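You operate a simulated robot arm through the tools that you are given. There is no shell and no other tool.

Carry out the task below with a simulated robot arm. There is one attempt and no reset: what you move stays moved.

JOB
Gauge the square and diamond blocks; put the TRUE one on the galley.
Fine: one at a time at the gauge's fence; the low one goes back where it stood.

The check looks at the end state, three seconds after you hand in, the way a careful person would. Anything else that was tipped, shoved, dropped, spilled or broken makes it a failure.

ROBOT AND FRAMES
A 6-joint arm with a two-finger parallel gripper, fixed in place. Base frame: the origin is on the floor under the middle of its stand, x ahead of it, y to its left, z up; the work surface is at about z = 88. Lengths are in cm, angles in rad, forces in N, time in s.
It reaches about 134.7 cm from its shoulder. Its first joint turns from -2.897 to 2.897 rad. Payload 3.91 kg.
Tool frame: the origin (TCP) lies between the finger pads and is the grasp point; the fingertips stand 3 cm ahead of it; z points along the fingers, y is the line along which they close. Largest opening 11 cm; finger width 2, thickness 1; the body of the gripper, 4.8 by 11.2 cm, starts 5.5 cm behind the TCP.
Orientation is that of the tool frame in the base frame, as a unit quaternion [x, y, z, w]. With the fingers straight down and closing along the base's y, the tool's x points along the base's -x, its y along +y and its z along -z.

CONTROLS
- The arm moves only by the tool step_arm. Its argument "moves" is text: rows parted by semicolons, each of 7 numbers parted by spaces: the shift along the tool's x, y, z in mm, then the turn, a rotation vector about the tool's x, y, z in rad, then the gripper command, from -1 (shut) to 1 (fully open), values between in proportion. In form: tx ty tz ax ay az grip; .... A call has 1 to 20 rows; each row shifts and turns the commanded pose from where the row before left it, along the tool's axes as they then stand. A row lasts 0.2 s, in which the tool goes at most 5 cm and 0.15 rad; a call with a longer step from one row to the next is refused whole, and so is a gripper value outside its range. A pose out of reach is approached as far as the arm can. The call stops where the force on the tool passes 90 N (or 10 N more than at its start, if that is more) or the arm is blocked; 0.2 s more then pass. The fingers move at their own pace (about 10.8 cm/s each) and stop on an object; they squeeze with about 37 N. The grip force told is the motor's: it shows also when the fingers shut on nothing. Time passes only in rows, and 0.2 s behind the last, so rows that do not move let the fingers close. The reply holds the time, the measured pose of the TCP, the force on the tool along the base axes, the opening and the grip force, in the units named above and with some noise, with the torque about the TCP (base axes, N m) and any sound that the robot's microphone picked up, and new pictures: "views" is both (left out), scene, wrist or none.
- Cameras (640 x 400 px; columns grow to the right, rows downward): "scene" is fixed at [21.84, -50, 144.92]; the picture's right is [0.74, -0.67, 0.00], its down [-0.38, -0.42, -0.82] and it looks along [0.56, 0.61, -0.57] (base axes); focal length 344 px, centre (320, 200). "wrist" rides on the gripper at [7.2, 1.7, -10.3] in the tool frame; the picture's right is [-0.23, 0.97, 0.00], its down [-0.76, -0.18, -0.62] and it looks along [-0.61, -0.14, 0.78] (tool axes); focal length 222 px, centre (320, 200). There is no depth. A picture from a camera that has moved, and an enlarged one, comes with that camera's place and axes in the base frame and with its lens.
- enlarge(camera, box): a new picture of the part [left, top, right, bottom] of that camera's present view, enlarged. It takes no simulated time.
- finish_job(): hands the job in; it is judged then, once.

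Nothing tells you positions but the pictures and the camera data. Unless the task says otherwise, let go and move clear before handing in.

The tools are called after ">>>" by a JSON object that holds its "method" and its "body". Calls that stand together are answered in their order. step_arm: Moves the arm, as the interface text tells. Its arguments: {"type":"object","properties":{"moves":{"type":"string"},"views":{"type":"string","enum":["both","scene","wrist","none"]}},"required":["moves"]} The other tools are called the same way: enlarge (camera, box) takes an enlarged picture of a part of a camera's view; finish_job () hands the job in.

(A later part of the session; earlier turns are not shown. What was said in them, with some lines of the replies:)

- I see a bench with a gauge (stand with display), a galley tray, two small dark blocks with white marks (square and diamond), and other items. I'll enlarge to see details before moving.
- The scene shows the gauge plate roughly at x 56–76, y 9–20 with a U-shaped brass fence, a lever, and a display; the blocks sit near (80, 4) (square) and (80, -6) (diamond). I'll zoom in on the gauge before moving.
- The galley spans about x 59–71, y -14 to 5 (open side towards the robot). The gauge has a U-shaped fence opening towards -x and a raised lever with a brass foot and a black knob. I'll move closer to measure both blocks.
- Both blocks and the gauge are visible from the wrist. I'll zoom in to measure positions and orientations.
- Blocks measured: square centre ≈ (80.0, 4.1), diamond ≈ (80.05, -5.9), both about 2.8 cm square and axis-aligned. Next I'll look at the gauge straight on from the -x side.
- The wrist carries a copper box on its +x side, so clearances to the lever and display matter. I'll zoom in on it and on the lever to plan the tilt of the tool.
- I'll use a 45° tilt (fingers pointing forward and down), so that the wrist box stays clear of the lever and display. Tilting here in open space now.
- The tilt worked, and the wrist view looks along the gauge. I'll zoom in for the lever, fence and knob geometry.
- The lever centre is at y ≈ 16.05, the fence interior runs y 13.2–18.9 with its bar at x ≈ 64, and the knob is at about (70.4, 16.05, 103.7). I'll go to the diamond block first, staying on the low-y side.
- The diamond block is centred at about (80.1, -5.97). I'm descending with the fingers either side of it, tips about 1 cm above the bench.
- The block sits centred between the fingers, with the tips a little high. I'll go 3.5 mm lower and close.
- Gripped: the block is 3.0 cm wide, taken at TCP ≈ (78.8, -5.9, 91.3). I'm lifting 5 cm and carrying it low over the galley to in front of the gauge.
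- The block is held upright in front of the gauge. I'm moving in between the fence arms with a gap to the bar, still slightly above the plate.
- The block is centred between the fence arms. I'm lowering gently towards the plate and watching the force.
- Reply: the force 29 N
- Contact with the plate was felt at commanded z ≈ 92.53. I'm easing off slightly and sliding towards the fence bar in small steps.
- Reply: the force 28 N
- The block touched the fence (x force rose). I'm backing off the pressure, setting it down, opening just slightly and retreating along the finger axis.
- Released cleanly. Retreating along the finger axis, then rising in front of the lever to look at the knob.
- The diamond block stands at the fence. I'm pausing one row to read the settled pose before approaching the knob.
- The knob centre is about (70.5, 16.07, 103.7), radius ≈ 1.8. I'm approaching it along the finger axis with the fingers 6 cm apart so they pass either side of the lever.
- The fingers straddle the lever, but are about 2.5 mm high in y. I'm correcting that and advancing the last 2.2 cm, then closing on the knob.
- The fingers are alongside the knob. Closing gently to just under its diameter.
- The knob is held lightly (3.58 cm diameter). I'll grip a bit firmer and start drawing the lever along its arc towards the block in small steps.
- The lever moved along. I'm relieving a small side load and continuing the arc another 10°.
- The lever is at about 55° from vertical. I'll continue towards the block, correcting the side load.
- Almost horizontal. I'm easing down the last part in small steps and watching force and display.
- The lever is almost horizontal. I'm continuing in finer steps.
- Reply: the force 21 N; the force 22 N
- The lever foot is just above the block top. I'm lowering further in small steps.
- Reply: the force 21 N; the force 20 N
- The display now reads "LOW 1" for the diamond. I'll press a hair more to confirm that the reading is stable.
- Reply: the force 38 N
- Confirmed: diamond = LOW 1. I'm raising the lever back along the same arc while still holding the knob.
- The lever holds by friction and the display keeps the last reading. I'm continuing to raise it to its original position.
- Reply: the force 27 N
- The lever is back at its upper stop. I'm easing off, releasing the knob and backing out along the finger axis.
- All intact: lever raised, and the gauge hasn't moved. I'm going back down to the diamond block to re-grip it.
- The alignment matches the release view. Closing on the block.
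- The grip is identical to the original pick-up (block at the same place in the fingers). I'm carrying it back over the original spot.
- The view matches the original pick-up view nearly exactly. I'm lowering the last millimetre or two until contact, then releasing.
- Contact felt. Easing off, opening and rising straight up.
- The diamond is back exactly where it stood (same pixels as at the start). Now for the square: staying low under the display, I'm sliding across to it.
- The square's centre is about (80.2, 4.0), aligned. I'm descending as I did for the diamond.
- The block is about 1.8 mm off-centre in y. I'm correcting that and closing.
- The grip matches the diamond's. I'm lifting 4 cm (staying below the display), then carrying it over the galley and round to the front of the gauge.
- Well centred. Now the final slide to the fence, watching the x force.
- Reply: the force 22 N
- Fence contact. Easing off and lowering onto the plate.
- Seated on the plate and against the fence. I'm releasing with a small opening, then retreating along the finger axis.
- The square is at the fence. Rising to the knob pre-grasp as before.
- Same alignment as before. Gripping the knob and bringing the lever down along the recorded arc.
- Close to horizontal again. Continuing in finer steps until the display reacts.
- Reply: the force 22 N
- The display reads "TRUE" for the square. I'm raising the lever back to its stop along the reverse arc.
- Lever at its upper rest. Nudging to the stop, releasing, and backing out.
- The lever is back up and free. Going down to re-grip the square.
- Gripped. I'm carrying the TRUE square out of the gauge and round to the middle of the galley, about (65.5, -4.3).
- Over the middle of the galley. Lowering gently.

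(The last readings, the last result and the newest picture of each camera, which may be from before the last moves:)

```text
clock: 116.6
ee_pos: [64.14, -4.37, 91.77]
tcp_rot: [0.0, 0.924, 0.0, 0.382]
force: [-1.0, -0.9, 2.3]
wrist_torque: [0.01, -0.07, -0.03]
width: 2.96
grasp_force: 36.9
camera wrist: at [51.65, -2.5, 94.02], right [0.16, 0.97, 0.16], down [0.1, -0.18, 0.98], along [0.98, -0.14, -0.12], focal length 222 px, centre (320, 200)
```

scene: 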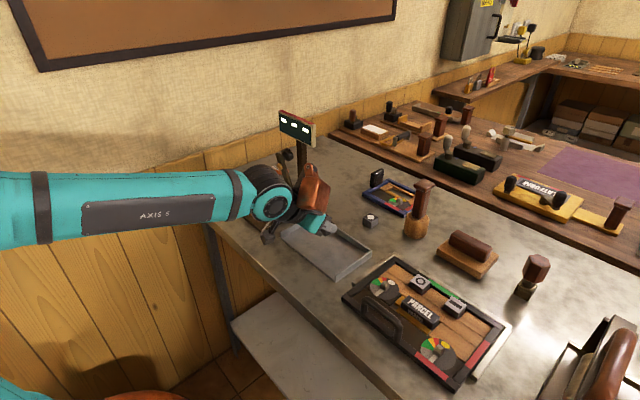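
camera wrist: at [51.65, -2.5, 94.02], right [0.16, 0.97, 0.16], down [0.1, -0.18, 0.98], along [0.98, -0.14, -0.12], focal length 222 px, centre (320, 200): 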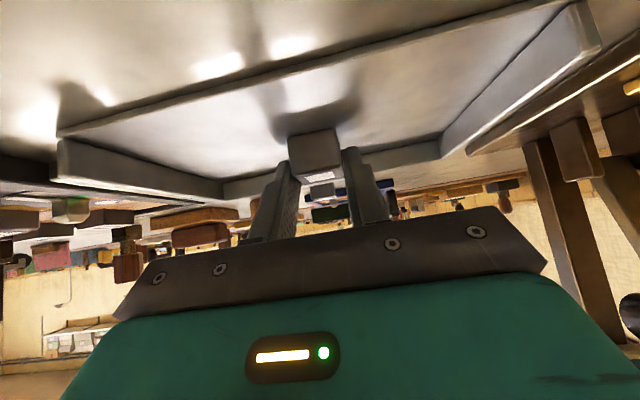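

The block has touched the galley floor. Releasing and retreating.

>>> {"method": "step_arm", "body": {"moves": "0.15 0 0.15 0 0 0 -1; 0 0 0 0 0 0 -0.42; 0 0 0 0 0 0 -0.2; 0 0 0 0 0 0 -0.1; 0 0 -10 0 0 0 -0.1; 0 0 -20 0 0 0 -0.1; 0 0 -30 0 0 0 -0.1; -20 0 -20 0 0 0 -0.1; -28 0 -28 0 0 0 -0.1; 0 0 0 0 0 0 -0.1; 0 0 0 0 0 0 -0.1", "views": "both"}}

>>> {"method": "enlarge", "body": {"camera": "scene", "box": [230, 100, 430, 290]}}

>>> {"method": "enlarge", "body": {"camera": "scene", "box": [270, 180, 390, 290]}}

```text
clock: 119.0
ee_pos: [60.18, -4.27, 102.85]
tcp_rot: [0.0, 0.924, 0.0, 0.383]
force: [-0.1, -0.6, 0.2]
wrist_torque: [0.03, -0.01, 0.0]
width: 4.97
grasp_force: 0.2
camera wrist: at [47.62, -2.56, 105.04], right [0.16, 0.97, 0.16], down [0.1, -0.18, 0.98], along [0.98, -0.14, -0.12], focal length 222 px, centre (320, 200)
```

scene: 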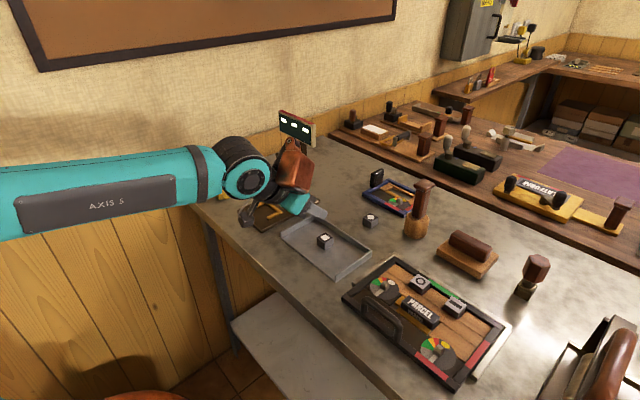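
wrist: 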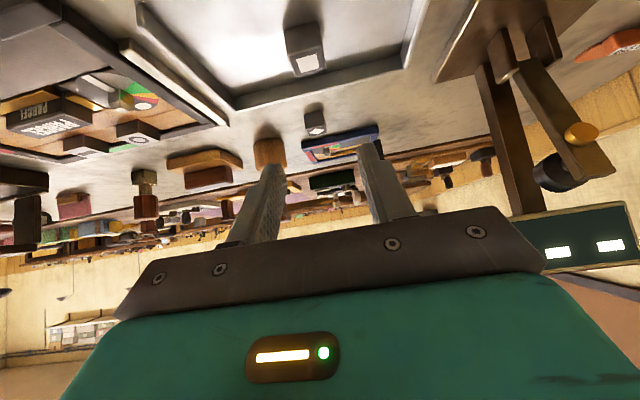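

```text
2.11 times, centred on (330, 195) of scene
camera zoom: at [21.84, -50.0, 144.92], right [0.74, -0.67, 0.0], down [-0.38, -0.42, -0.82], along [0.56, 0.61, -0.57], focal length 724 px, centre (299, 210)
```

zoom: 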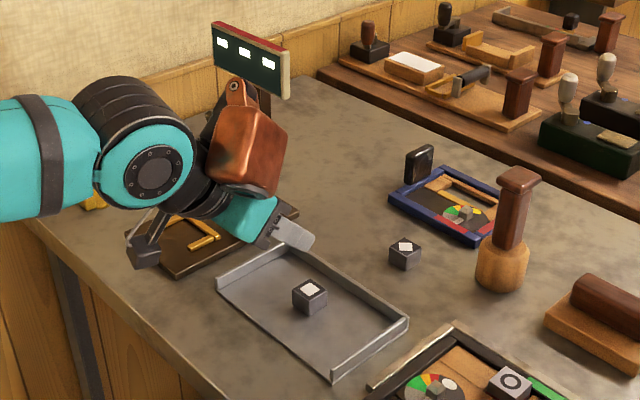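

```text
3.64 times, centred on (330, 235) of scene
camera zoom: at [21.84, -50.0, 144.92], right [0.74, -0.67, 0.0], down [-0.38, -0.42, -0.82], along [0.56, 0.61, -0.57], focal length 1251 px, centre (284, 73)
```

zoom: 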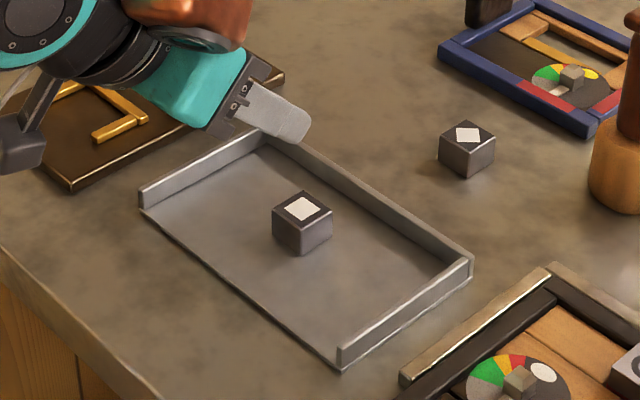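

The square stands upright in the galley, the galley hasn't moved, and the diamond is in place. I'm moving the arm well clear and doing a final check.

>>> {"method": "step_arm", "body": {"moves": "-25 -20 -25 0 0 0 -0.1; -25 -20 -25 0 0 0 -0.1; -25 -20 -25 0 0 0 -0.1; 20 -20 -20 0 0 0 -0.1; 20 -20 -20 0 0 0 -0.1; 0 0 0 0 0 0 -0.1; 0 0 0 0 0 0 -0.1", "views": "both"}}

>>> {"method": "enlarge", "body": {"camera": "scene", "box": [200, 90, 440, 240]}}

>>> {"method": "enlarge", "body": {"camera": "scene", "box": [320, 160, 420, 240]}}

>>> {"method": "enlarge", "body": {"camera": "scene", "box": [232, 140, 328, 230]}}

```text
clock: 120.6
ee_pos: [54.22, -14.29, 113.51]
tcp_rot: [-0.001, 0.924, 0.001, 0.383]
force: [0.2, -0.4, 0.1]
wrist_torque: [0.02, 0.0, 0.01]
width: 4.93
grasp_force: 0.0
camera wrist: at [41.76, -12.54, 115.78], right [0.16, 0.97, 0.16], down [0.1, -0.18, 0.98], along [0.98, -0.14, -0.12], focal length 222 px, centre (320, 200)
```

scene: 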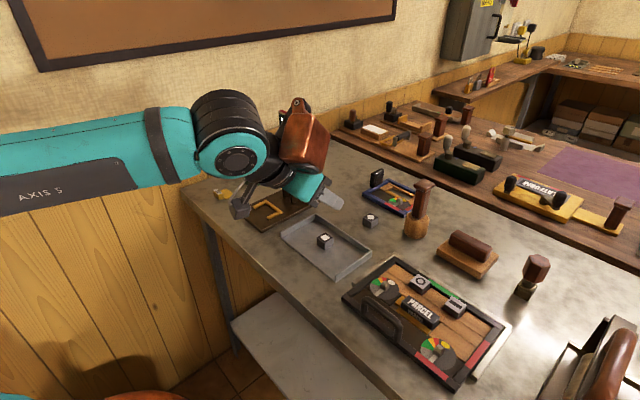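
wrist: 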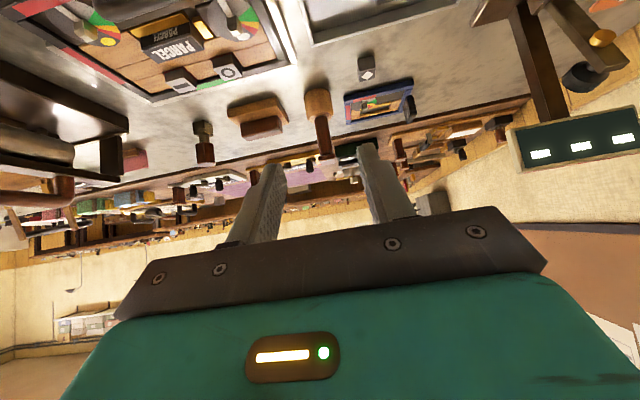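

```text
2.67 times, centred on (320, 165) of scene
camera zoom: at [21.84, -50.0, 144.92], right [0.74, -0.67, 0.0], down [-0.38, -0.42, -0.82], along [0.56, 0.61, -0.57], focal length 917 px, centre (320, 293)
```

zoom: 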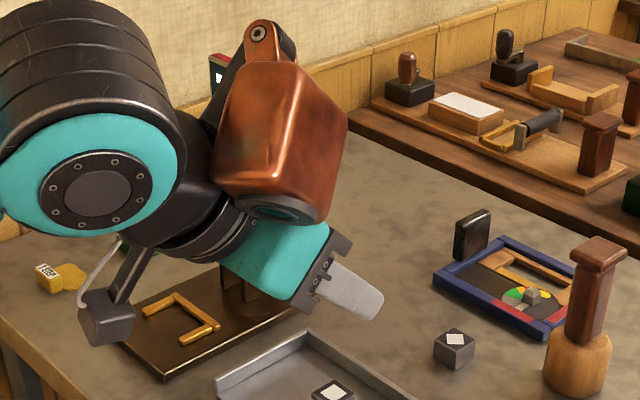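

```text
5.00 times, centred on (370, 200) of scene
camera zoom: at [21.84, -50.0, 144.92], right [0.74, -0.67, 0.0], down [-0.38, -0.42, -0.82], along [0.56, 0.61, -0.57], focal length 1720 px, centre (70, 200)
```

zoom: 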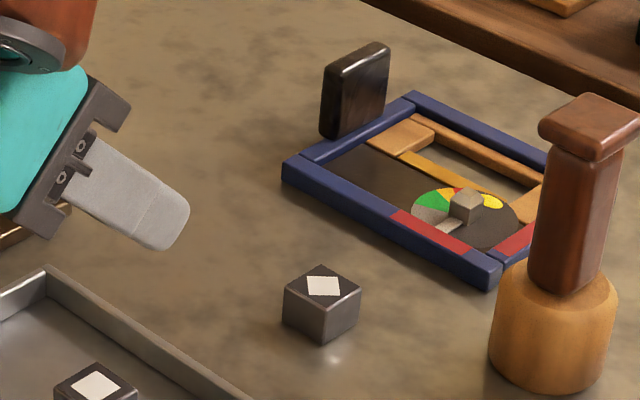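

```text
4.44 times, centred on (280, 185) of scene
camera zoom: at [21.84, -50.0, 144.92], right [0.74, -0.67, 0.0], down [-0.38, -0.42, -0.82], along [0.56, 0.61, -0.57], focal length 1529 px, centre (498, 267)
```

zoom: 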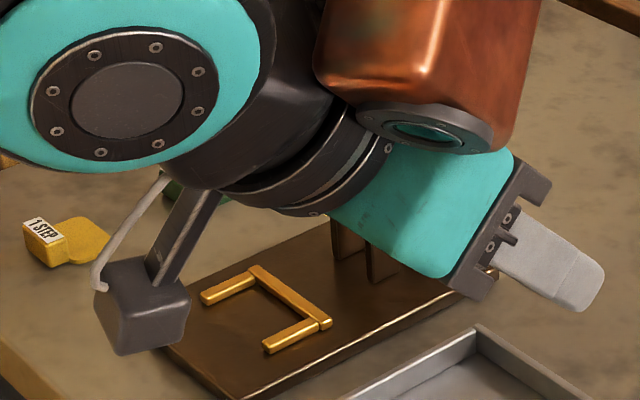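

The fence, the diamond block (same pixels as at the start) and the galley are all undisturbed. The square (TRUE) stands upright on the galley, the lever is back up, and the arm is clear, so I'm handing in.

>>> {"method": "finish_job", "body": {}}

```text
The job is handed in.
```

I gauged both blocks. The square read TRUE and now stands upright in the middle of the galley. The diamond read LOW 1 and is back where it stood.

- **Gauging:** each block was gauged on its own against the fence. I brought the lever down on it until the display gave a reading.
- **Diamond:** after I put it back, it sat at the same spot in the fixed camera's picture as at the start.
- **Everything else:** the gauge and galley did not move, the lever is back at its upper stop, and nothing else was touched. The gripper is open and the arm is clear of the bench.

The job is handed in. I have not seen the result of the check.
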